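You operate a simulated robot arm through the tools that you are given. There is no shell and no other tool.

The job below is to be done with a simulated robot arm. You get a single attempt, and the scene is never put back.

Task
Dry the wet panel on the blower, then mark it with the chalk.
Fine: speed switch on LOW, blower off again, chalk block back, no smudge. Set down upright: chalk block.

Only the result counts: the job must be done as asked and must still hold three seconds after the hand-in. Knocking over, shifting, dropping, spilling or breaking anything else fails it.

Robot
A 6-joint arm with a three-finger gripper, fixed in place. Base frame: the origin is at the foot of the arm, x ahead of it, y to its left, z up. Units: m, degrees, N and s.
Its first joint turns from -166.0 to 166.0 degrees. Payload 4.89 kg.
Tool frame: the origin (TCP) lies between the finger pads and is the grasp point; the fingertips stand 0.03 m ahead of it; z points along the fingers, y is the line along which they close. Largest opening 0.164 m; the body of the gripper starts 0.125 m behind the TCP.
Orientation is told as [roll, pitch, yaw] about the base's x, y, z axes, in that order, counted from this pose: with the fingers straight down and closing along the base's y, the tool's x points along the base's -x, its y along +y and its z along -z.

Tools
- The arm moves only by the tool step_arm. Its argument "commands" is a list of rows, each an object (a shift or turn left out is 0, a gripper value left out holds the last) with "linear": the shift along the base's x, y, z in m, a list of three; "delta_rot": the turn, a rotation vector about the base's x, y, z in degrees, a list of three. In form: [{"linear": [x, y, z], "delta_rot": [wx, wy, wz]}, ...]. A call has 1 to 20 rows; each row is the pose to reach, as a shift and turn from the pose commanded when the call began. "fingers" is the finger opening in m, from 0 to 0.164, set as the call begins (left out, the last holds). Rows are played at 5 a second. More than 0.05 m and 8.6 degrees between two rows, or a gripper value outside its range, and nothing of the call is played. A pose out of reach is approached as far as the arm can. The call stops where the force on the tool passes 40 N (or 10 N more than at its start, if that is more) or the arm is blocked; 0.2 s more then pass. The fingers move at their own pace (about 0.108 m/s each) and stop on an object; they squeeze with about 23 N. The grip force told is the motor's: it shows also when the fingers shut on nothing. Time passes only in rows, and 0.2 s behind the last, so rows that repeat a pose let the fingers close. The reply holds the time, the measured pose of the TCP, the force on the tool along the base axes, the opening and the grip force, in the units named above and with some noise, with the torque about the TCP (base axes, N m) and any sound that the robot's microphone picked up.
- Cameras (640 x 400 px; columns grow to the right, rows downward): "scene" is fixed at [0.2216, 0.6463, 1.4041]; the picture's right is [-0.78, -0.62, 0.00], its down [-0.21, 0.26, -0.94] and it looks along [0.59, -0.73, -0.34] (base axes); focal length 372 px, centre (320, 200). "wrist" rides on the gripper at [0.076, -0.002, -0.152] in the tool frame; the picture's right is [0.02, 1.00, 0.00], its down [-0.88, 0.02, -0.47] and it looks along [-0.47, 0.01, 0.88] (tool axes); focal length 247 px, centre (320, 200). There is no depth. A picture from a camera that has moved, and an enlarged one, comes with that camera's place and axes in the base frame and with its lens.
- get_image(camera): a new picture of that camera. The clock stands still meanwhile.
- slide_trunk(by): slides the trunk up (or, below 0, down) by that many m; the arm rides with it, the base frame stays. It gives what a move gives, with no picture.
- close_up(camera, box): a new picture of the part [left, top, right, bottom] of that camera's present view, enlarged. The clock stands still meanwhile.
- sign_off(): hands the job in; it is judged then, once.

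Places have to be worked out from the pictures, the camera data and where the tool is seen. Open the gripper and draw the arm clear of the work before you hand the job in, unless the task says otherwise.

The tools are called as name(argument=value, ...) on one line, values as JSON. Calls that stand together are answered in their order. step_arm: Moves the arm, as the interface text tells. Its arguments: {"type":"object","properties":{"commands":{"type":"array"},"fingers":{"type":"number"}},"required":["commands"]} The other tools are called the same way: slide_trunk (by) slides the trunk up or down; get_image (camera) takes a picture; close_up (camera, box) takes an enlarged picture of a part of a camera's view; sign_off () hands the job in.

At the start:

```text
time: 0.0
position: [0.6228, -0.352, 1.172]
orientation: [0.1, -0.1, -0.1]
contact_force: [-0.3, -0.8, -0.3]
moment: [0.01, 0.02, -0.02]
opening: 0.1639
grip_force: 0.1
trunk travel left (down, up): [-0.175, 0.215]
```

scene: 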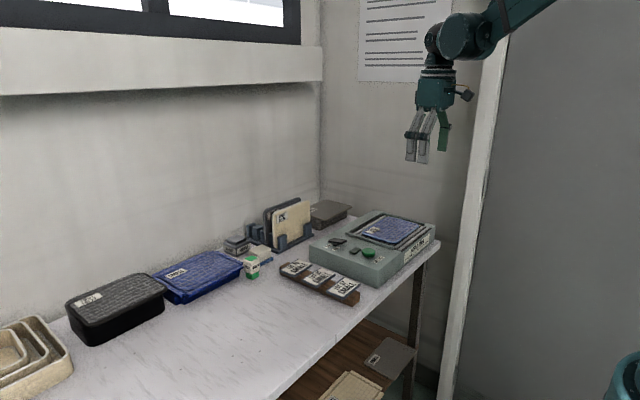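
wrist: 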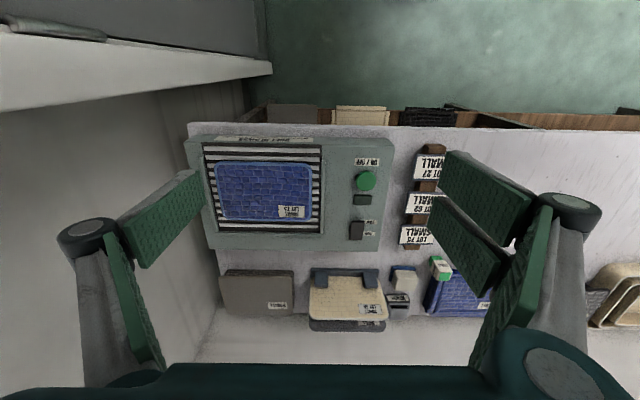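

I start by looking closer at the blower, the panel and the objects around it, before moving anything.

close_up(camera="scene", box=[220, 180, 460, 330])

close_up(camera="wrist", box=[180, 110, 420, 260])

close_up(camera="wrist", box=[200, 220, 520, 420])

close_up(camera="scene", box=[340, 0, 480, 90])

```text
2.67 times, centred on (340, 255) of scene
camera zoom: at [0.2216, 0.6463, 1.4041], right [-0.78, -0.62, 0.0], down [-0.21, 0.26, -0.94], along [0.59, -0.73, -0.34], focal length 992 px, centre (267, 53)
```

zoom: 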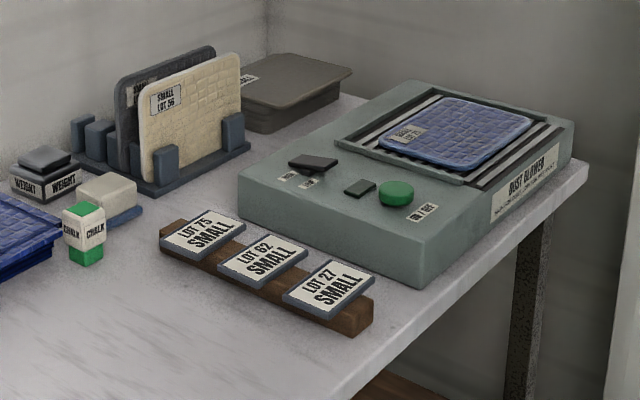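

```text
2.67 times, centred on (300, 185) of wrist
camera zoom: at [0.5468, -0.3531, 1.3247], right [-0.02, 1.0, 0.0], down [0.88, 0.02, 0.47], along [0.47, 0.01, -0.88], focal length 659 px, centre (373, 240)
```

zoom: 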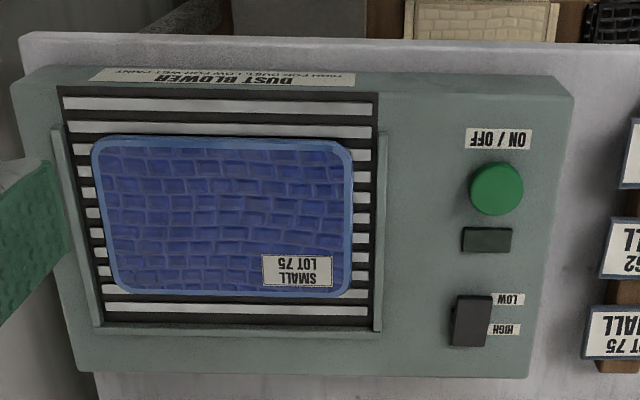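

```text
refused: 420 is not a number from 0 to 400
```

```text
4.44 times, centred on (410, 45) of scene
camera zoom: at [0.2216, 0.6463, 1.4041], right [-0.78, -0.62, 0.0], down [-0.21, 0.26, -0.94], along [0.59, -0.73, -0.34], focal length 1653 px, centre (-80, 889)
```

zoom: 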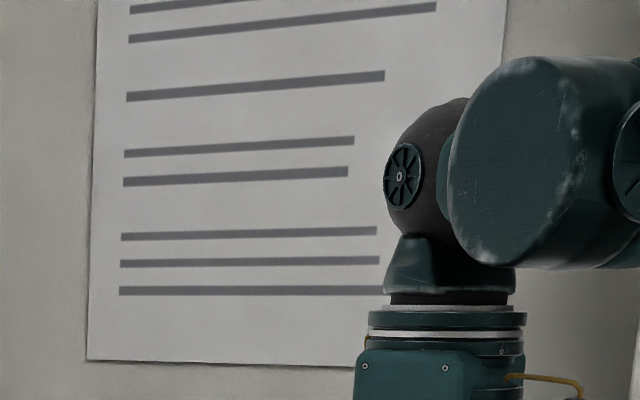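

The blue LOT 75 panel lies on the blower, with the switch apparently on HIGH or LOW (unclear). I look closer at the switch, the chalk, the text on the blower, and the lower row of objects.

close_up(camera="scene", box=[230, 225, 290, 285])

close_up(camera="wrist", box=[335, 145, 395, 185])

close_up(camera="wrist", box=[335, 185, 395, 250])

close_up(camera="wrist", box=[210, 130, 330, 200])

close_up(camera="wrist", box=[210, 240, 530, 400])

close_up(camera="scene", box=[340, 200, 440, 265])

close_up(camera="scene", box=[0, 230, 260, 400])

```text
6.67 times, centred on (260, 255) of scene
camera zoom: at [0.2216, 0.6463, 1.4041], right [-0.78, -0.62, 0.0], down [-0.21, 0.26, -0.94], along [0.59, -0.73, -0.34], focal length 2480 px, centre (720, -167)
```

zoom: 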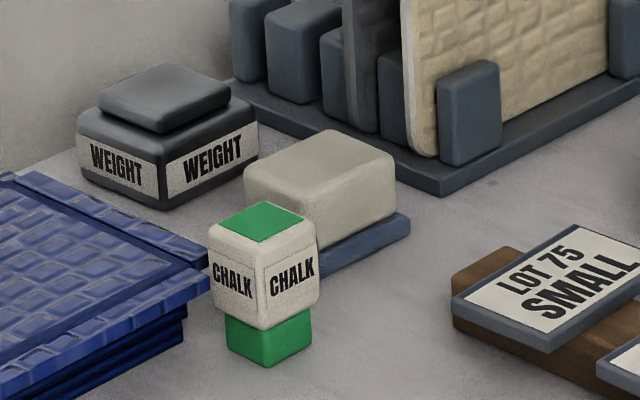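

```text
10.00 times, centred on (365, 165) of wrist
camera zoom: at [0.5468, -0.3531, 1.3247], right [-0.02, 1.0, 0.0], down [0.88, 0.02, 0.47], along [0.47, 0.01, -0.88], focal length 2470 px, centre (-130, 550)
```

zoom: 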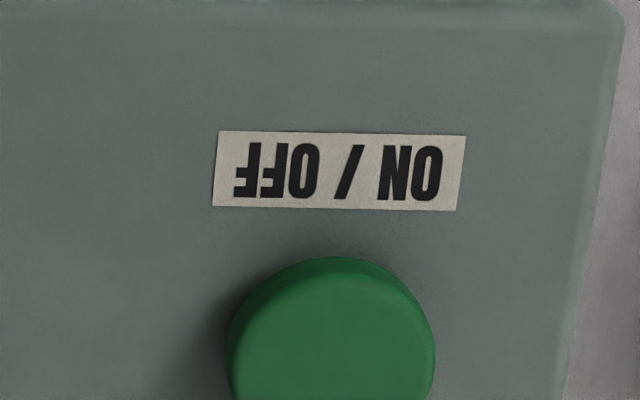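

```text
6.15 times, centred on (365, 218) of wrist
camera zoom: at [0.5468, -0.3531, 1.3247], right [-0.02, 1.0, 0.0], down [0.88, 0.02, 0.47], along [0.47, 0.01, -0.88], focal length 1520 px, centre (43, 92)
```

zoom: 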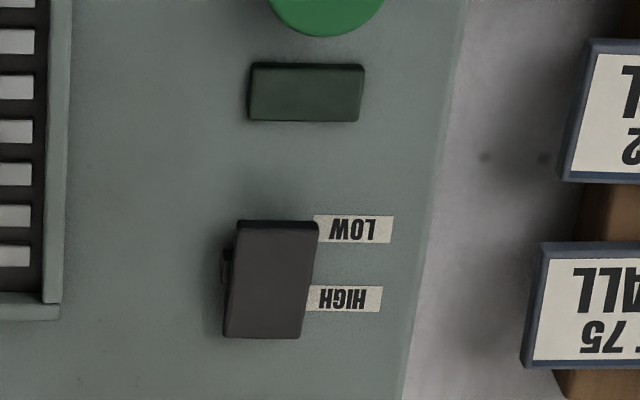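

```text
5.33 times, centred on (270, 165) of wrist
camera zoom: at [0.5468, -0.3531, 1.3247], right [-0.02, 1.0, 0.0], down [0.88, 0.02, 0.47], along [0.47, 0.01, -0.88], focal length 1317 px, centre (587, 387)
```

zoom: 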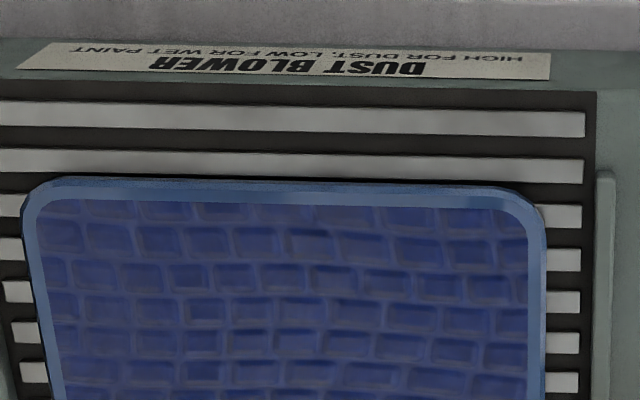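

```text
2.00 times, centred on (370, 320) of wrist
camera zoom: at [0.5468, -0.3531, 1.3247], right [-0.02, 1.0, 0.0], down [0.88, 0.02, 0.47], along [0.47, 0.01, -0.88], focal length 494 px, centre (220, -40)
```

zoom: 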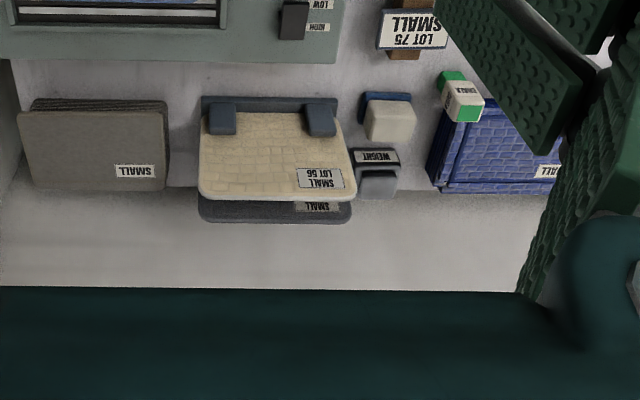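

```text
6.15 times, centred on (390, 232) of scene
camera zoom: at [0.2216, 0.6463, 1.4041], right [-0.78, -0.62, 0.0], down [-0.21, 0.26, -0.94], along [0.59, -0.73, -0.34], focal length 2289 px, centre (-111, 0)
```

zoom: 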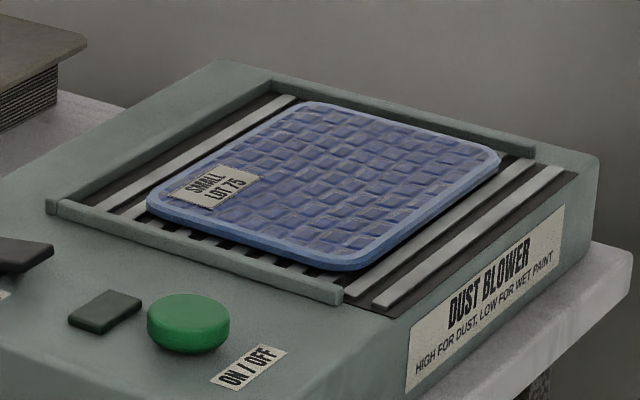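

```text
2.35 times, centred on (130, 315) of scene
camera zoom: at [0.2216, 0.6463, 1.4041], right [-0.78, -0.62, 0.0], down [-0.21, 0.26, -0.94], along [0.59, -0.73, -0.34], focal length 875 px, centre (767, -71)
```

zoom: 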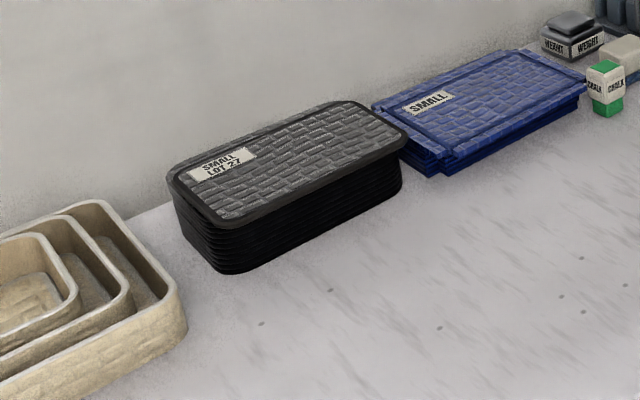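

Triangulating both views puts the ON/OFF button near (0.75, -0.25, 0.855), the table at z≈0.78 and the chalk near (1.03, -0.02). I check the switch in the scene view and also move the hand a little for a closer wrist view.

close_up(camera="scene", box=[315, 225, 385, 270])

step_arm(commands=[{"linear": [0.0, 0.02, -0.03]}, {"linear": [0.0, 0.04, -0.06]}, {"linear": [0.0, 0.06, -0.09]}, {"linear": [0.0, 0.08, -0.12]}, {"linear": [0.0, 0.1, -0.15]}])

```text
8.89 times, centred on (350, 248) of scene
camera zoom: at [0.2216, 0.6463, 1.4041], right [-0.78, -0.62, 0.0], down [-0.21, 0.26, -0.94], along [0.59, -0.73, -0.34], focal length 3307 px, centre (53, -222)
```

zoom: 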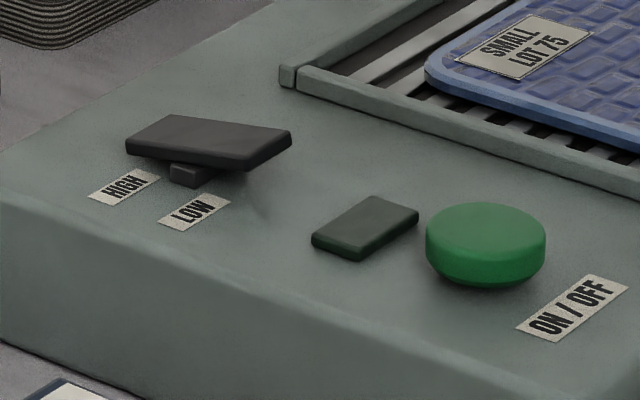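

```text
time: 1.2
position: [0.6224, -0.2514, 1.0212]
orientation: [0.1, -0.1, 0.0]
contact_force: [-0.6, 0.6, -0.3]
moment: [-0.05, -0.12, 0.0]
opening: 0.1642
grip_force: 0.1
trunk travel left (down, up): [-0.175, 0.215]
```

The paddle is a rocker: its HIGH end (far side) is down and the LOW end (near side) is raised, so it's set to HIGH now. I take a closer wrist view for accurate positions.

get_image(camera="wrist")

get_image(camera="scene")

```text
taken
camera wrist: at [0.5463, -0.2528, 1.1746], right [-0.02, 1.0, 0.0], down [0.88, 0.02, 0.47], along [0.47, 0.01, -0.88], focal length 247 px, centre (320, 200)
```

wrist: 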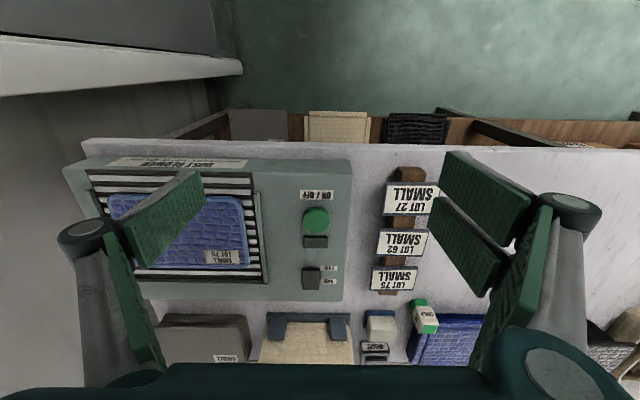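

```text
taken
```

scene: 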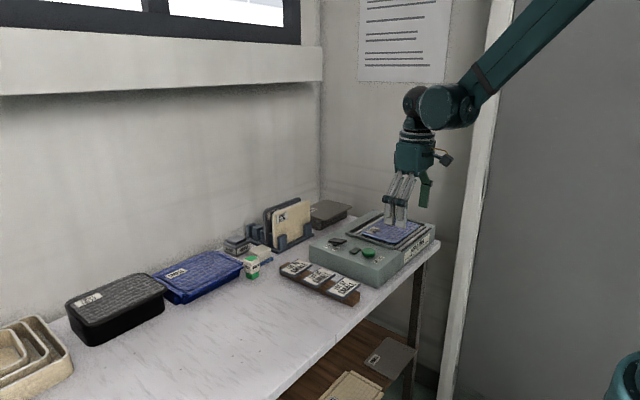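

I enlarge the controls in this view to triangulate the button, lamp and rocker.

close_up(camera="wrist", box=[280, 180, 360, 300])

close_up(camera="wrist", box=[60, 140, 300, 290])

close_up(camera="wrist", box=[350, 280, 460, 365])

```text
3.33 times, centred on (320, 240) of wrist
camera zoom: at [0.5463, -0.2528, 1.1746], right [-0.02, 1.0, 0.0], down [0.88, 0.02, 0.47], along [0.47, 0.01, -0.88], focal length 823 px, centre (320, 67)
```

zoom: 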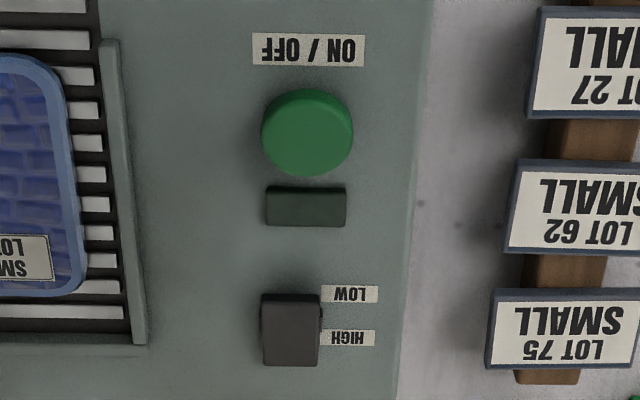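

```text
2.67 times, centred on (180, 215) of wrist
camera zoom: at [0.5463, -0.2528, 1.1746], right [-0.02, 1.0, 0.0], down [0.88, 0.02, 0.47], along [0.47, 0.01, -0.88], focal length 659 px, centre (693, 160)
```

zoom: 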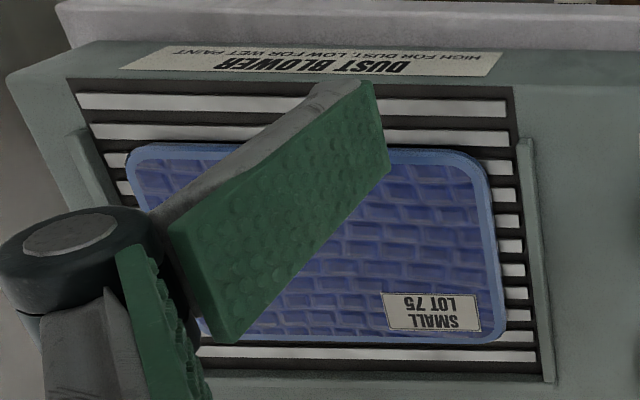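

```text
4.71 times, centred on (405, 322) of wrist
camera zoom: at [0.5463, -0.2528, 1.1746], right [-0.02, 1.0, 0.0], down [0.88, 0.02, 0.47], along [0.47, 0.01, -0.88], focal length 1162 px, centre (-80, -376)
```

zoom: 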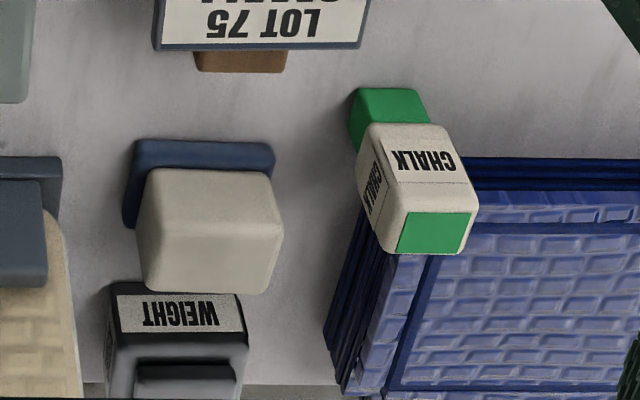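

Button top ≈ (0.748, -0.254, 0.855); rocker spans x≈0.847–0.905 at y≈-0.26 with the raised LOW end at z≈0.863. I close the fingers and hover above the LOW end of the rocker.

step_arm(commands=[{"linear": [0.045, -0.002, 0.0]}, {"linear": [0.09, -0.004, 0.0]}, {"linear": [0.135, -0.006, 0.0]}, {"linear": [0.18, -0.008, 0.0]}, {"linear": [0.225, -0.0086, 0.0]}, {"linear": [0.2306, -0.0086, -0.04]}, {"linear": [0.2306, -0.0086, -0.08]}, {"linear": [0.2306, -0.0086, -0.1]}, {"linear": [0.2306, -0.0086, -0.1]}], fingers=0.0)

close_up(camera="scene", box=[300, 190, 400, 265])

get_image(camera="wrist")

```text
time: 3.2
position: [0.8536, -0.2601, 0.9207]
orientation: [-0.1, 0.0, 0.0]
contact_force: [0.1, -0.4, -0.3]
moment: [0.02, 0.05, -0.02]
opening: 0.0
grip_force: 23.0
trunk travel left (down, up): [-0.175, 0.215]
```

```text
5.33 times, centred on (350, 228) of scene
camera zoom: at [0.2216, 0.6463, 1.4041], right [-0.78, -0.62, 0.0], down [-0.21, 0.26, -0.94], along [0.59, -0.73, -0.34], focal length 1984 px, centre (160, 53)
```

zoom: 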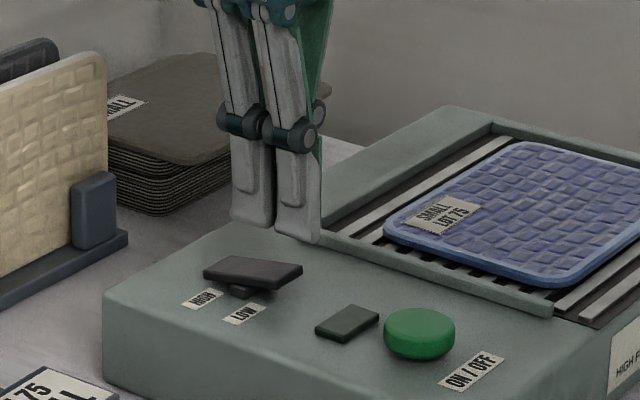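

```text
taken
camera wrist: at [0.7779, -0.2611, 1.0746], right [-0.02, 1.0, 0.0], down [0.88, 0.02, 0.47], along [0.47, 0.01, -0.88], focal length 247 px, centre (320, 200)
```

wrist: 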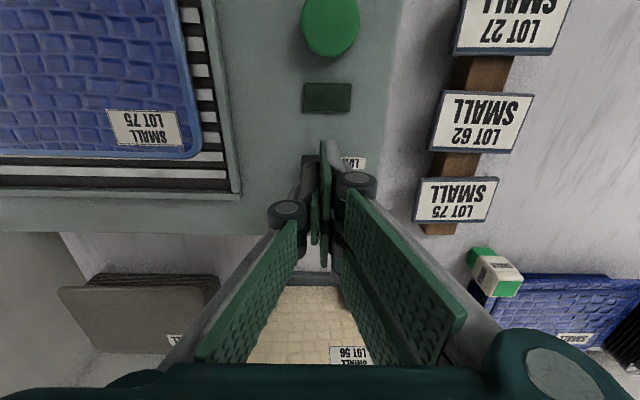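

The fingertips hover right above the raised LOW end. I press down in small steps, watching the force and listening for a click.

step_arm(commands=[{"linear": [-0.004, 0.0, -0.01]}, {"linear": [-0.004, 0.0, -0.02]}, {"linear": [-0.004, 0.0, -0.025]}, {"linear": [-0.004, 0.0, -0.028]}, {"linear": [-0.004, 0.0, -0.031]}, {"linear": [-0.004, 0.0, -0.034]}, {"linear": [-0.004, 0.0, -0.037]}])

close_up(camera="scene", box=[300, 190, 400, 265])

```text
time: 4.8
position: [0.849, -0.2603, 0.8869]
orientation: [0.1, -0.1, 0.0]
contact_force: [3.3, -0.1, 28.3]
moment: [0.09, -0.79, 0.05]
opening: 0.006
grip_force: 44.4
trunk travel left (down, up): [-0.175, 0.215]
```

```text
5.33 times, centred on (350, 228) of scene
camera zoom: at [0.2216, 0.6463, 1.4041], right [-0.78, -0.62, 0.0], down [-0.21, 0.26, -0.94], along [0.59, -0.73, -0.34], focal length 1984 px, centre (160, 53)
```

zoom: 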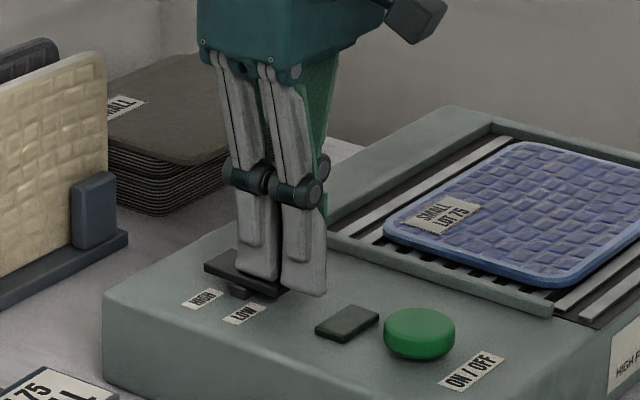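

Force is at 28 N with no click reported; I look closely at how the tips sit on the rocker.

close_up(camera="scene", box=[325, 220, 375, 255])

close_up(camera="wrist", box=[260, 60, 400, 260])

```text
11.43 times, centred on (350, 238) of scene
camera zoom: at [0.2216, 0.6463, 1.4041], right [-0.78, -0.62, 0.0], down [-0.21, 0.26, -0.94], along [0.59, -0.73, -0.34], focal length 4251 px, centre (-23, -229)
```

zoom: 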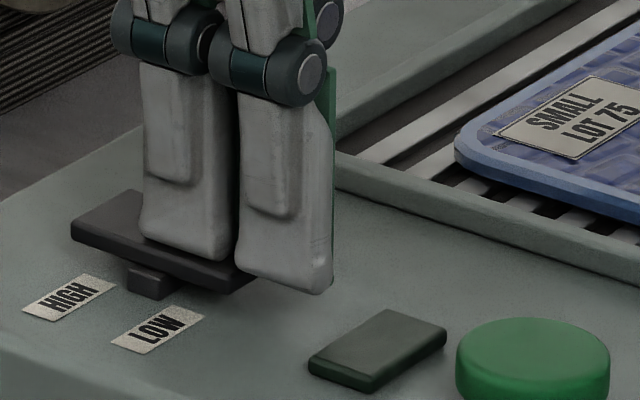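

```text
2.00 times, centred on (330, 160) of wrist
camera zoom: at [0.7729, -0.2616, 1.0399], right [-0.02, 1.0, 0.0], down [0.88, 0.02, 0.47], along [0.47, 0.01, -0.88], focal length 494 px, centre (300, 280)
```

zoom: 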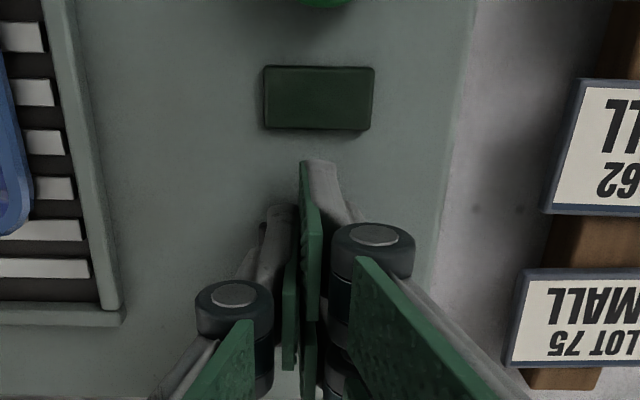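

The hand actually has two prongs (about ±0.02 m in x) on the +y side and a thumb opposite; one prong is bearing right on the rocker's pivot (the moment confirms contact at +0.024 m in x). I lift off and turn the tool 90° so the closed tips form a thin line across the rocker's LOW end.

step_arm(commands=[{"linear": [0, 0, 0.02]}, {"linear": [0, 0, 0.045]}, {"linear": [0, 0, 0.045], "delta_rot": [0, 0, 8]}, {"linear": [0, 0, 0.045], "delta_rot": [0, 0, 16]}, {"linear": [0, 0, 0.045], "delta_rot": [0, 0, 24]}, {"linear": [0, 0, 0.045], "delta_rot": [0, 0, 32]}, {"linear": [0, 0, 0.045], "delta_rot": [0, 0, 40]}, {"linear": [0, 0, 0.045], "delta_rot": [0, 0, 48]}, {"linear": [0, 0, 0.045], "delta_rot": [0, 0, 56]}, {"linear": [0, 0, 0.045], "delta_rot": [0, 0, 64]}, {"linear": [0, 0, 0.045], "delta_rot": [0, 0, 72]}, {"linear": [0, 0, 0.045], "delta_rot": [0, 0, 80]}, {"linear": [0, 0, 0.045], "delta_rot": [0, 0, 88]}, {"linear": [0, 0, 0.045], "delta_rot": [0, 0, 90]}, {"linear": [0, 0, 0.045], "delta_rot": [0, 0, 90]}], fingers=0.0)

close_up(camera="scene", box=[310, 200, 380, 255])

get_image(camera="wrist")

```text
time: 8.0
position: [0.8499, -0.2603, 0.9307]
orientation: [0.0, 0.0, 90.0]
contact_force: [-0.1, 0.0, 0.0]
moment: [-0.01, 0.0, -0.01]
opening: 0.0
grip_force: 45.1
trunk travel left (down, up): [-0.175, 0.215]
```

```text
7.27 times, centred on (345, 228) of scene
camera zoom: at [0.2216, 0.6463, 1.4041], right [-0.78, -0.62, 0.0], down [-0.21, 0.26, -0.94], along [0.59, -0.73, -0.34], focal length 2705 px, centre (138, 0)
```

zoom: 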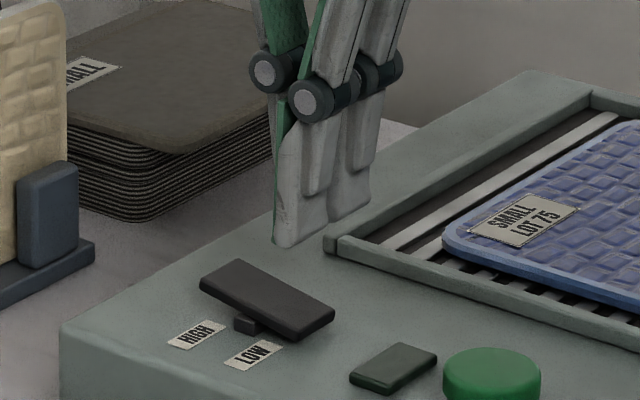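

```text
taken
camera wrist: at [0.8514, -0.3364, 1.0829], right [-1.0, -0.02, 0.0], down [-0.02, 0.88, 0.47], along [-0.01, 0.47, -0.88], focal length 247 px, centre (320, 200)
```

wrist: 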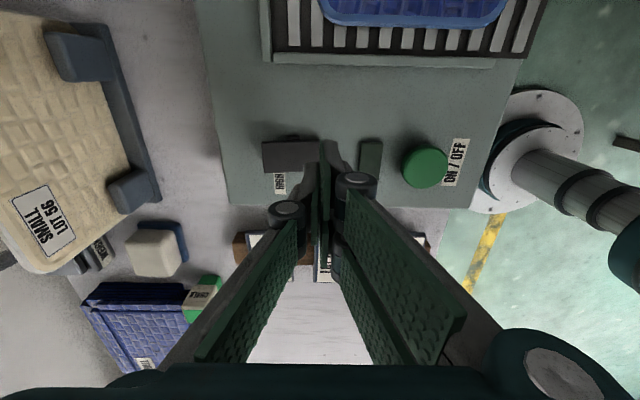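

The rocker now slopes with its near end down, so the first press did flip it to LOW (long edge now steeper than the blower's edges). I move over the ON/OFF button at (0.748, -0.254) with closed fingers.

step_arm(commands=[{"linear": [-0.04, 0.003, 0.0]}, {"linear": [-0.08, 0.005, 0.0]}, {"linear": [-0.102, 0.006, 0.0]}, {"linear": [-0.102, 0.006, -0.02]}, {"linear": [-0.102, 0.006, -0.03]}, {"linear": [-0.102, 0.006, -0.03]}])

close_up(camera="scene", box=[310, 200, 410, 275])

close_up(camera="wrist", box=[220, 80, 420, 220])

```text
time: 9.4
position: [0.7474, -0.2545, 0.9012]
orientation: [0.0, -0.1, 90.0]
contact_force: [0.0, 0.1, -0.4]
moment: [0.0, 0.03, -0.03]
opening: 0.0
grip_force: 45.2
trunk travel left (down, up): [-0.175, 0.215]
```

```text
5.33 times, centred on (360, 238) of scene
camera zoom: at [0.2216, 0.6463, 1.4041], right [-0.78, -0.62, 0.0], down [-0.21, 0.26, -0.94], along [0.59, -0.73, -0.34], focal length 1984 px, centre (107, 0)
```

zoom: 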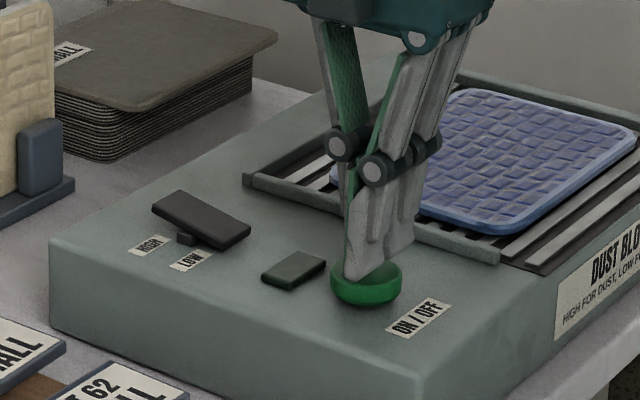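

```text
2.86 times, centred on (320, 150) of wrist
camera zoom: at [0.7493, -0.3301, 1.0528], right [-1.0, -0.02, 0.0], down [-0.02, 0.88, 0.47], along [-0.01, 0.47, -0.88], focal length 706 px, centre (320, 343)
```

zoom: 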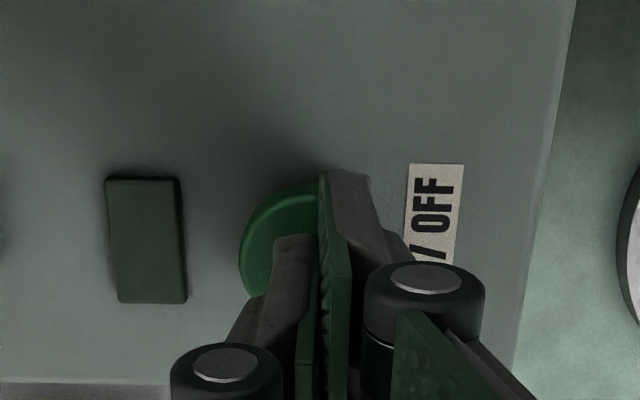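

The tips are over the button. I press in small steps and then return up in the same call.

step_arm(commands=[{"linear": [0, 0, -0.008]}, {"linear": [0, 0, -0.013]}, {"linear": [0, 0, -0.016]}, {"linear": [0, 0, -0.018]}, {"linear": [0, 0, -0.02]}, {"linear": [0, 0, -0.022]}])

close_up(camera="scene", box=[310, 200, 410, 275])

```text
time: 10.4
position: [0.7484, -0.2545, 0.8847]
orientation: [-0.1, 0.0, 90.0]
contact_force: [-0.3, 0.7, 35.9]
moment: [-0.03, 0.03, -0.02]
opening: 0.0059
grip_force: 45.6
trunk travel left (down, up): [-0.175, 0.215]
heard: click
stopped in row 5: the force on the tool passed its limit at 43 N (the readings are from after the stop); the commanded pose is now the measured one
```

```text
5.33 times, centred on (360, 238) of scene
camera zoom: at [0.2216, 0.6463, 1.4041], right [-0.78, -0.62, 0.0], down [-0.21, 0.26, -0.94], along [0.59, -0.73, -0.34], focal length 1984 px, centre (107, 0)
```

zoom: 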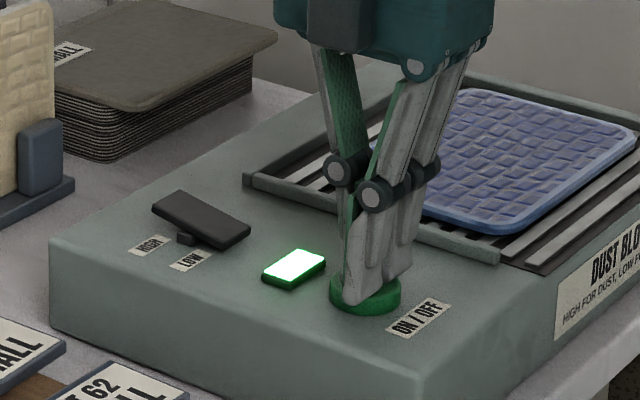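

A click was heard and the lamp is lit: the blower is on. I raise the hand clear of the button and let it run.

step_arm(commands=[{"linear": [0, 0, 0.02]}, {"linear": [0, 0, 0.05]}, {"linear": [0, 0, 0.05]}, {"linear": [0, 0, 0.05]}, {"linear": [0, 0, 0.05]}])

close_up(camera="scene", box=[310, 190, 450, 275])

get_image(camera="wrist")

```text
time: 11.6
position: [0.7484, -0.2552, 0.9329]
orientation: [0.0, 0.0, 90.0]
contact_force: [-0.9, 0.9, 0.1]
moment: [0.0, -0.01, -0.02]
opening: 0.0001
grip_force: 45.2
trunk travel left (down, up): [-0.175, 0.215]
```

```text
4.57 times, centred on (380, 232) of scene
camera zoom: at [0.2216, 0.6463, 1.4041], right [-0.78, -0.62, 0.0], down [-0.21, 0.26, -0.94], along [0.59, -0.73, -0.34], focal length 1700 px, centre (46, 51)
```

zoom: 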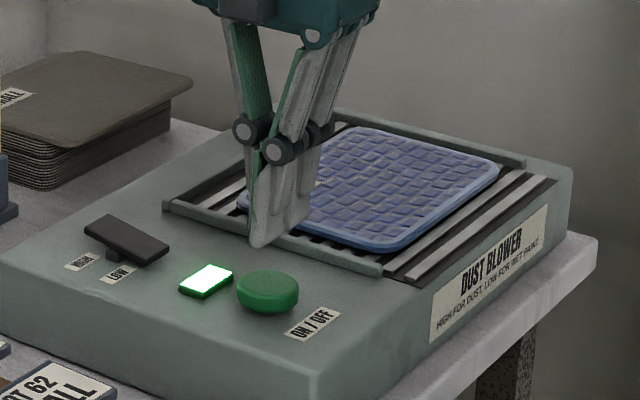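

```text
taken
camera wrist: at [0.7504, -0.3301, 1.085], right [-1.0, -0.02, 0.0], down [-0.02, 0.88, 0.47], along [-0.01, 0.47, -0.88], focal length 247 px, centre (320, 200)
```

wrist: 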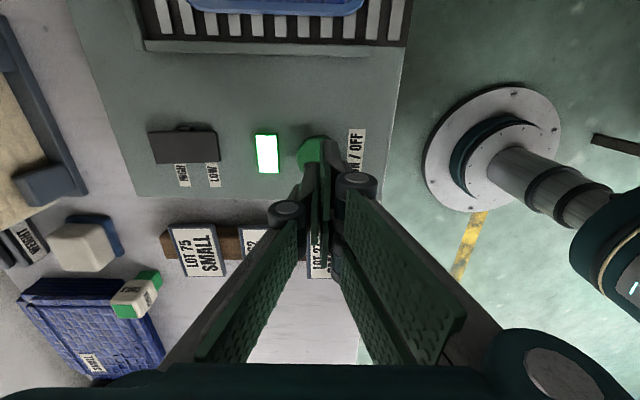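

While the panel dries, I use the time to turn the hand back and take a closer look at the chalk and its neighbours from high up.

step_arm(commands=[{"linear": [0.0, 0.0, 0.04], "delta_rot": [0, 0, -8]}, {"linear": [0.01, 0.02, 0.06], "delta_rot": [0, 0, -16]}, {"linear": [0.02, 0.04, 0.08], "delta_rot": [0, 0, -24]}, {"linear": [0.03, 0.06, 0.08], "delta_rot": [0, 0, -32]}, {"linear": [0.04, 0.08, 0.08], "delta_rot": [0, 0, -40]}, {"linear": [0.05, 0.1, 0.08], "delta_rot": [0, 0, -48]}, {"linear": [0.06, 0.12, 0.08], "delta_rot": [0, 0, -56]}, {"linear": [0.07, 0.14, 0.08], "delta_rot": [0, 0, -64]}, {"linear": [0.08, 0.16, 0.08], "delta_rot": [0, 0, -72]}, {"linear": [0.09, 0.18, 0.08], "delta_rot": [0, 0, -80]}, {"linear": [0.1, 0.2, 0.08], "delta_rot": [0, 0, -88]}, {"linear": [0.11, 0.22, 0.08], "delta_rot": [0, 0, -90]}, {"linear": [0.13, 0.235, 0.08], "delta_rot": [0, 0, -90]}, {"linear": [0.15, 0.24, 0.08], "delta_rot": [0, 0, -90]}, {"linear": [0.15, 0.24, 0.08], "delta_rot": [0, 0, -90]}], fingers=0.0)

get_image(camera="wrist")

close_up(camera="scene", box=[310, 190, 450, 275])

```text
time: 14.8
position: [0.8989, -0.0138, 1.0132]
orientation: [-0.1, 0.0, 0.1]
contact_force: [-0.4, -0.4, -0.8]
moment: [0.02, 0.06, 0.0]
opening: 0.0003
grip_force: 45.2
trunk travel left (down, up): [-0.175, 0.215]
```

```text
taken
camera wrist: at [0.8224, -0.015, 1.1651], right [-0.02, 1.0, 0.0], down [0.88, 0.02, 0.47], along [0.47, 0.01, -0.88], focal length 247 px, centre (320, 200)
```

wrist: 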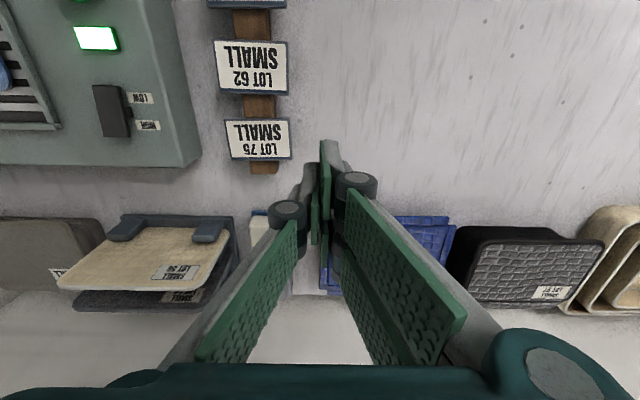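

```text
4.57 times, centred on (380, 232) of scene
camera zoom: at [0.2216, 0.6463, 1.4041], right [-0.78, -0.62, 0.0], down [-0.21, 0.26, -0.94], along [0.59, -0.73, -0.34], focal length 1700 px, centre (46, 51)
```

zoom: 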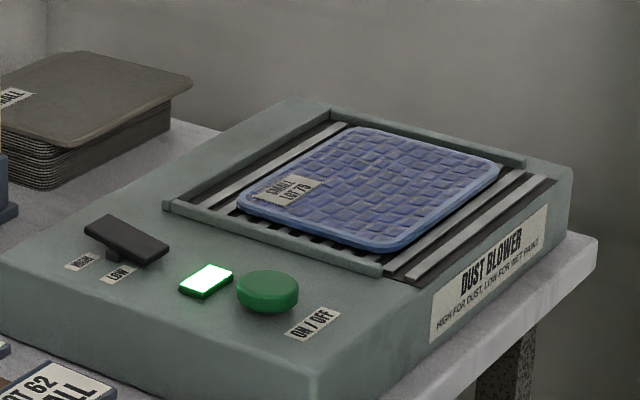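

The panel still sits in place and the lamp is on. I open the fingers so the wrist camera can see the chalk between them.

step_arm(commands=[{"linear": [0, 0, 0]}, {"linear": [0, 0, 0]}, {"linear": [0, 0, 0]}, {"linear": [0, 0, 0]}, {"linear": [0, 0, 0]}], fingers=0.164)

get_image(camera="wrist")

close_up(camera="wrist", box=[230, 180, 440, 311])

close_up(camera="scene", box=[340, 200, 440, 265])

```text
time: 16.0
position: [0.8977, -0.0145, 1.0118]
orientation: [0.0, 0.0, 0.0]
contact_force: [-0.5, -0.8, -0.1]
moment: [0.01, -0.05, 0.02]
opening: 0.1641
grip_force: 0.0
trunk travel left (down, up): [-0.175, 0.215]
```

```text
taken
camera wrist: at [0.822, -0.0153, 1.1653], right [-0.02, 1.0, 0.0], down [0.88, 0.02, 0.47], along [0.47, 0.01, -0.88], focal length 247 px, centre (320, 200)
```

wrist: 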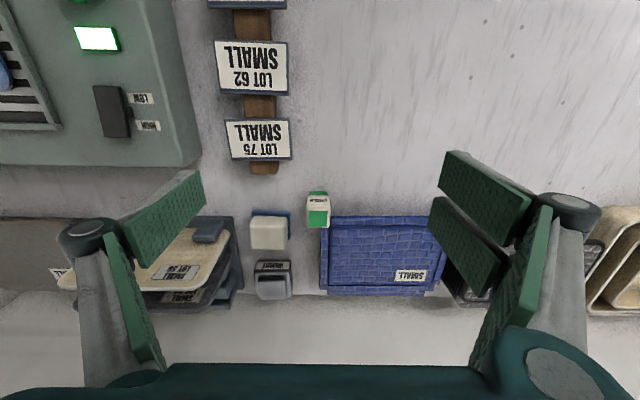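

```text
3.05 times, centred on (335, 246) of wrist
camera zoom: at [0.822, -0.0153, 1.1653], right [-0.02, 1.0, 0.0], down [0.88, 0.02, 0.47], along [0.47, 0.01, -0.88], focal length 753 px, centre (274, 61)
```

zoom: 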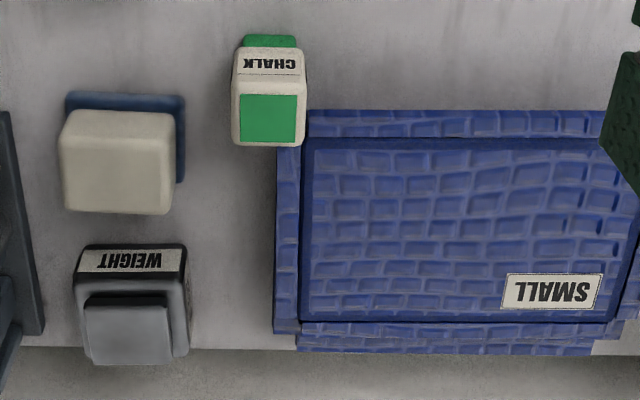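

```text
6.15 times, centred on (390, 232) of scene
camera zoom: at [0.2216, 0.6463, 1.4041], right [-0.78, -0.62, 0.0], down [-0.21, 0.26, -0.94], along [0.59, -0.73, -0.34], focal length 2289 px, centre (-111, 0)
```

zoom: 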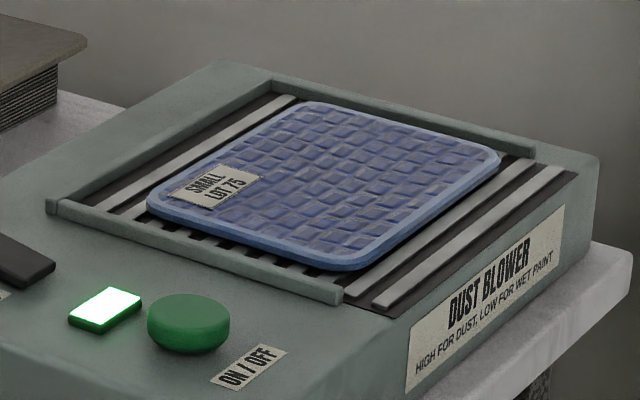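

The chalk's top centre comes out at (1.0255, -0.0137, 0.845), about 0.037 m wide and axis-aligned, with the low blue stack just behind it. I probe how far the vertical tool can reach at this height while the panel keeps drying.

step_arm(commands=[{"linear": [0.03, 0, 0]}, {"linear": [0.06, 0, 0]}, {"linear": [0.09, 0, 0]}, {"linear": [0.11, 0, 0]}, {"linear": [0.1275, 0.0, 0]}, {"linear": [0.1275, 0.0, -0.02]}, {"linear": [0.1275, 0.0, -0.04]}, {"linear": [0.1275, 0.0, -0.06]}, {"linear": [0.1275, 0.0, -0.06]}])

get_image(camera="wrist")

get_image(camera="scene")

close_up(camera="scene", box=[340, 200, 440, 265])

```text
time: 18.0
position: [1.0261, -0.0142, 0.9511]
orientation: [0.0, 0.0, 0.0]
contact_force: [0.4, 0.0, -0.5]
moment: [0.02, 0.03, 0.01]
opening: 0.1642
grip_force: 0.1
trunk travel left (down, up): [-0.175, 0.215]
```

```text
taken
camera wrist: at [0.9491, -0.0155, 1.1054], right [-0.02, 1.0, 0.0], down [0.88, 0.02, 0.47], along [0.47, 0.01, -0.88], focal length 247 px, centre (320, 200)
```

wrist: 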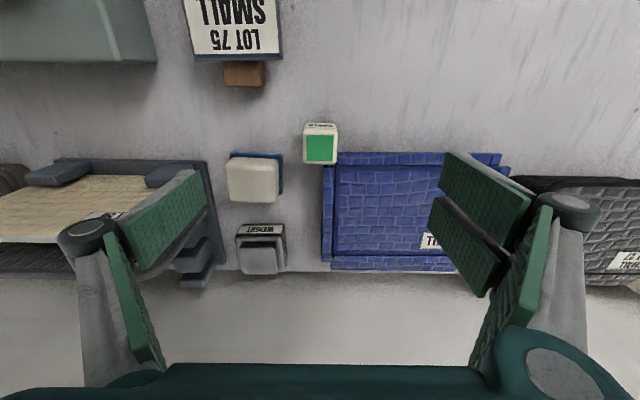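

```text
taken
```

scene: 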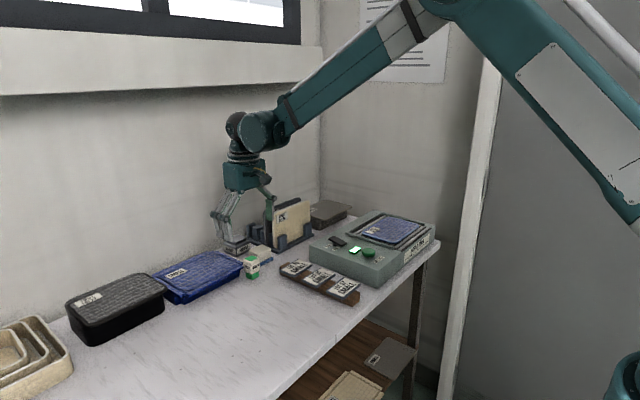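

```text
6.15 times, centred on (390, 232) of scene
camera zoom: at [0.2216, 0.6463, 1.4041], right [-0.78, -0.62, 0.0], down [-0.21, 0.26, -0.94], along [0.59, -0.73, -0.34], focal length 2289 px, centre (-111, 0)
```

zoom: 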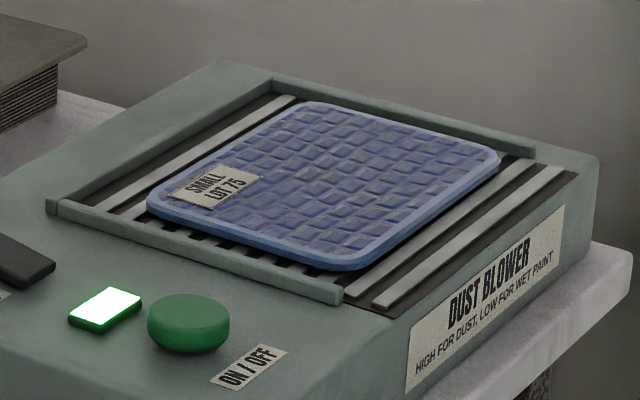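

The vertical tool reaches (1.026, -0.014, 0.951), so the chalk is within reach. I enlarge the chalk and the panel from here to refine its place and check dryness.

close_up(camera="wrist", box=[280, 110, 380, 200])

close_up(camera="scene", box=[205, 225, 285, 285])

close_up(camera="scene", box=[360, 210, 425, 250])

```text
4.44 times, centred on (330, 155) of wrist
camera zoom: at [0.9491, -0.0155, 1.1054], right [-0.02, 1.0, 0.0], down [0.88, 0.02, 0.47], along [0.47, 0.01, -0.88], focal length 1098 px, centre (276, 400)
```

zoom: 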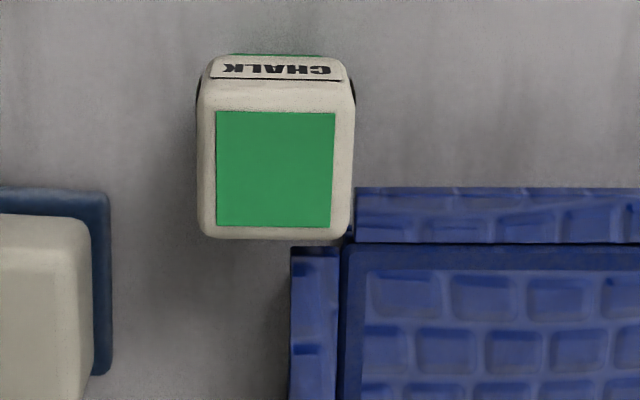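

```text
6.67 times, centred on (245, 255) of scene
camera zoom: at [0.2216, 0.6463, 1.4041], right [-0.78, -0.62, 0.0], down [-0.21, 0.26, -0.94], along [0.59, -0.73, -0.34], focal length 2480 px, centre (820, -167)
```

zoom: 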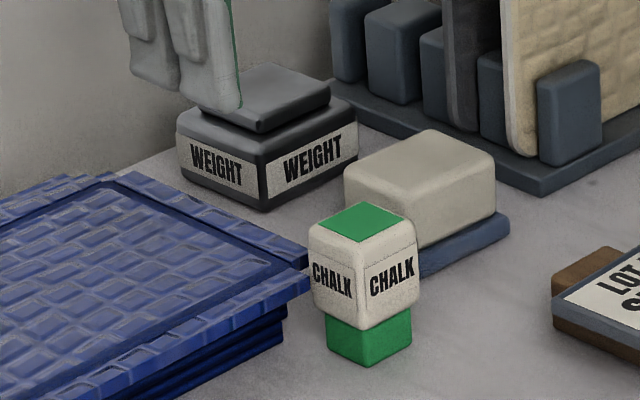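

```text
9.85 times, centred on (392, 230) of scene
camera zoom: at [0.2216, 0.6463, 1.4041], right [-0.78, -0.62, 0.0], down [-0.21, 0.26, -0.94], along [0.59, -0.73, -0.34], focal length 3663 px, centre (-394, -95)
```

zoom: 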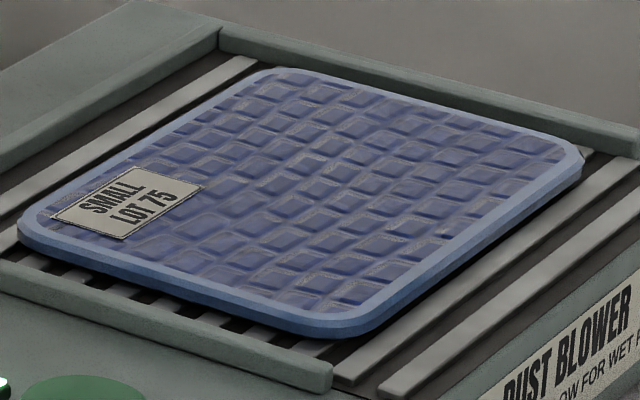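

Chalk centre confirmed at ≈(1.025, -0.014). I go back above the button (rising first, fingers closing, tool turned 90°), which also gives the panel more drying time.

step_arm(commands=[{"linear": [0, 0, 0.03]}, {"linear": [-0.02, -0.0, 0.06]}, {"linear": [-0.05, -0.01, 0.07], "delta_rot": [0, 0, 8]}, {"linear": [-0.07, -0.03, 0.07], "delta_rot": [0, 0, 16]}, {"linear": [-0.09, -0.05, 0.07], "delta_rot": [0, 0, 24]}, {"linear": [-0.11, -0.07, 0.07], "delta_rot": [0, 0, 32]}, {"linear": [-0.13, -0.09, 0.07], "delta_rot": [0, 0, 40]}, {"linear": [-0.15, -0.115, 0.06], "delta_rot": [0, 0, 48]}, {"linear": [-0.17, -0.14, 0.05], "delta_rot": [0, 0, 56]}, {"linear": [-0.19, -0.165, 0.04], "delta_rot": [0, 0, 64]}, {"linear": [-0.21, -0.19, 0.03], "delta_rot": [0, 0, 72]}, {"linear": [-0.23, -0.21, 0.02], "delta_rot": [0, 0, 80]}, {"linear": [-0.25, -0.225, 0.0], "delta_rot": [0, 0, 88]}, {"linear": [-0.265, -0.235, -0.0], "delta_rot": [0, 0, 90]}, {"linear": [-0.2775, -0.2405, -0.0], "delta_rot": [0, 0, 90]}, {"linear": [-0.2775, -0.2405, -0.0], "delta_rot": [0, 0, 90]}], fingers=0.0)

close_up(camera="scene", box=[360, 210, 425, 250])

get_image(camera="scene")

```text
time: 21.4
position: [0.7488, -0.2547, 0.9515]
orientation: [-0.2, -0.1, 89.9]
contact_force: [-0.5, 0.1, 0.8]
moment: [-0.03, -0.01, 0.0]
opening: 0.0
grip_force: 23.2
trunk travel left (down, up): [-0.175, 0.215]
```

```text
9.85 times, centred on (392, 230) of scene
camera zoom: at [0.2216, 0.6463, 1.4041], right [-0.78, -0.62, 0.0], down [-0.21, 0.26, -0.94], along [0.59, -0.73, -0.34], focal length 3663 px, centre (-394, -95)
```

zoom: 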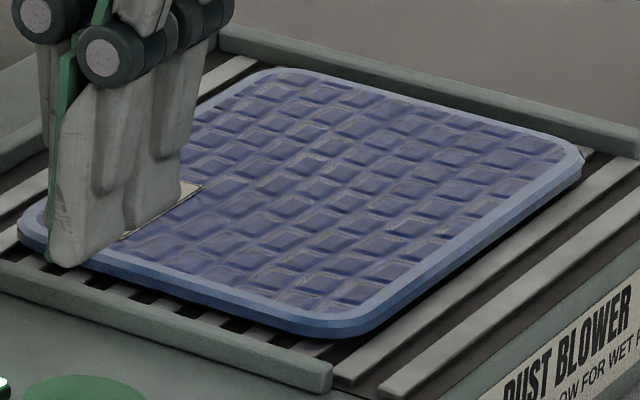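

```text
taken
```

scene: 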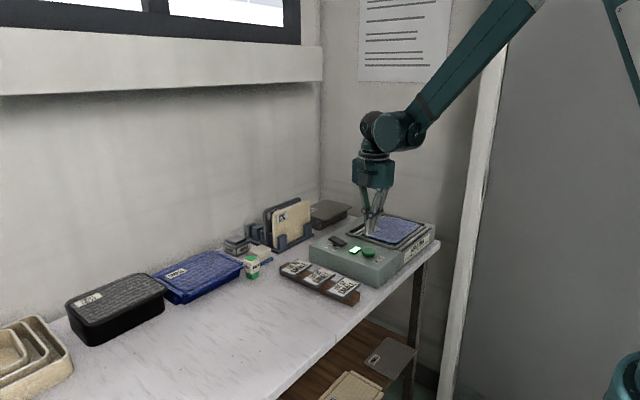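

The panel looks lighter and duller than before, so it's drying. I wait a further four seconds and compare.

step_arm(commands=[{"linear": [0, 0, 0]}, {"linear": [0, 0, 0]}, {"linear": [0, 0, 0]}, {"linear": [0, 0, 0]}, {"linear": [0, 0, 0]}, {"linear": [0, 0, 0]}, {"linear": [0, 0, 0]}, {"linear": [0, 0, 0]}, {"linear": [0, 0, 0]}, {"linear": [0, 0, 0]}, {"linear": [0, 0, 0]}, {"linear": [0, 0, 0]}, {"linear": [0, 0, 0]}, {"linear": [0, 0, 0]}, {"linear": [0, 0, 0]}, {"linear": [0, 0, 0]}, {"linear": [0, 0, 0]}, {"linear": [0, 0, 0]}, {"linear": [0, 0, 0]}, {"linear": [0, 0, 0]}])

close_up(camera="scene", box=[360, 210, 425, 250])

```text
time: 25.6
position: [0.7482, -0.255, 0.9514]
orientation: [-0.1, 0.0, 90.0]
contact_force: [-0.1, 0.6, 0.4]
moment: [-0.01, 0.02, 0.0]
opening: 0.0001
grip_force: 23.1
trunk travel left (down, up): [-0.175, 0.215]
```

```text
9.85 times, centred on (392, 230) of scene
camera zoom: at [0.2216, 0.6463, 1.4041], right [-0.78, -0.62, 0.0], down [-0.21, 0.26, -0.94], along [0.59, -0.73, -0.34], focal length 3663 px, centre (-394, -95)
```

zoom: 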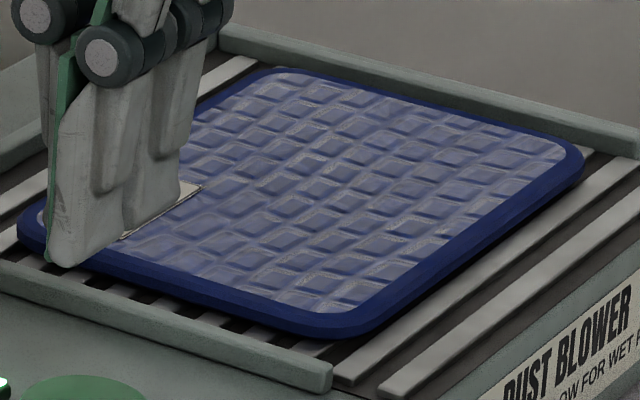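

The rim has abruptly changed from the light wet sheen to a matte dark blue, like the dry stack. I give it a few more seconds to make sure nothing further changes.

step_arm(commands=[{"linear": [0, 0, 0]}, {"linear": [0, 0, 0]}, {"linear": [0, 0, 0]}, {"linear": [0, 0, 0]}, {"linear": [0, 0, 0]}, {"linear": [0, 0, 0]}, {"linear": [0, 0, 0]}, {"linear": [0, 0, 0]}, {"linear": [0, 0, 0]}, {"linear": [0, 0, 0]}, {"linear": [0, 0, 0]}, {"linear": [0, 0, 0]}, {"linear": [0, 0, 0]}, {"linear": [0, 0, 0]}, {"linear": [0, 0, 0]}])

close_up(camera="scene", box=[360, 210, 425, 250])

```text
time: 28.8
position: [0.7488, -0.2543, 0.9525]
orientation: [-0.2, 0.0, 90.0]
contact_force: [-0.1, -0.4, 0.4]
moment: [0.01, -0.01, 0.04]
opening: 0.0
grip_force: 22.7
trunk travel left (down, up): [-0.175, 0.215]
```

```text
9.85 times, centred on (392, 230) of scene
camera zoom: at [0.2216, 0.6463, 1.4041], right [-0.78, -0.62, 0.0], down [-0.21, 0.26, -0.94], along [0.59, -0.73, -0.34], focal length 3663 px, centre (-394, -95)
```

zoom: 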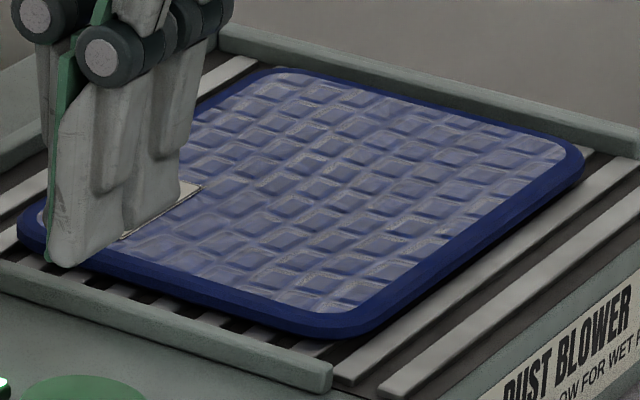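

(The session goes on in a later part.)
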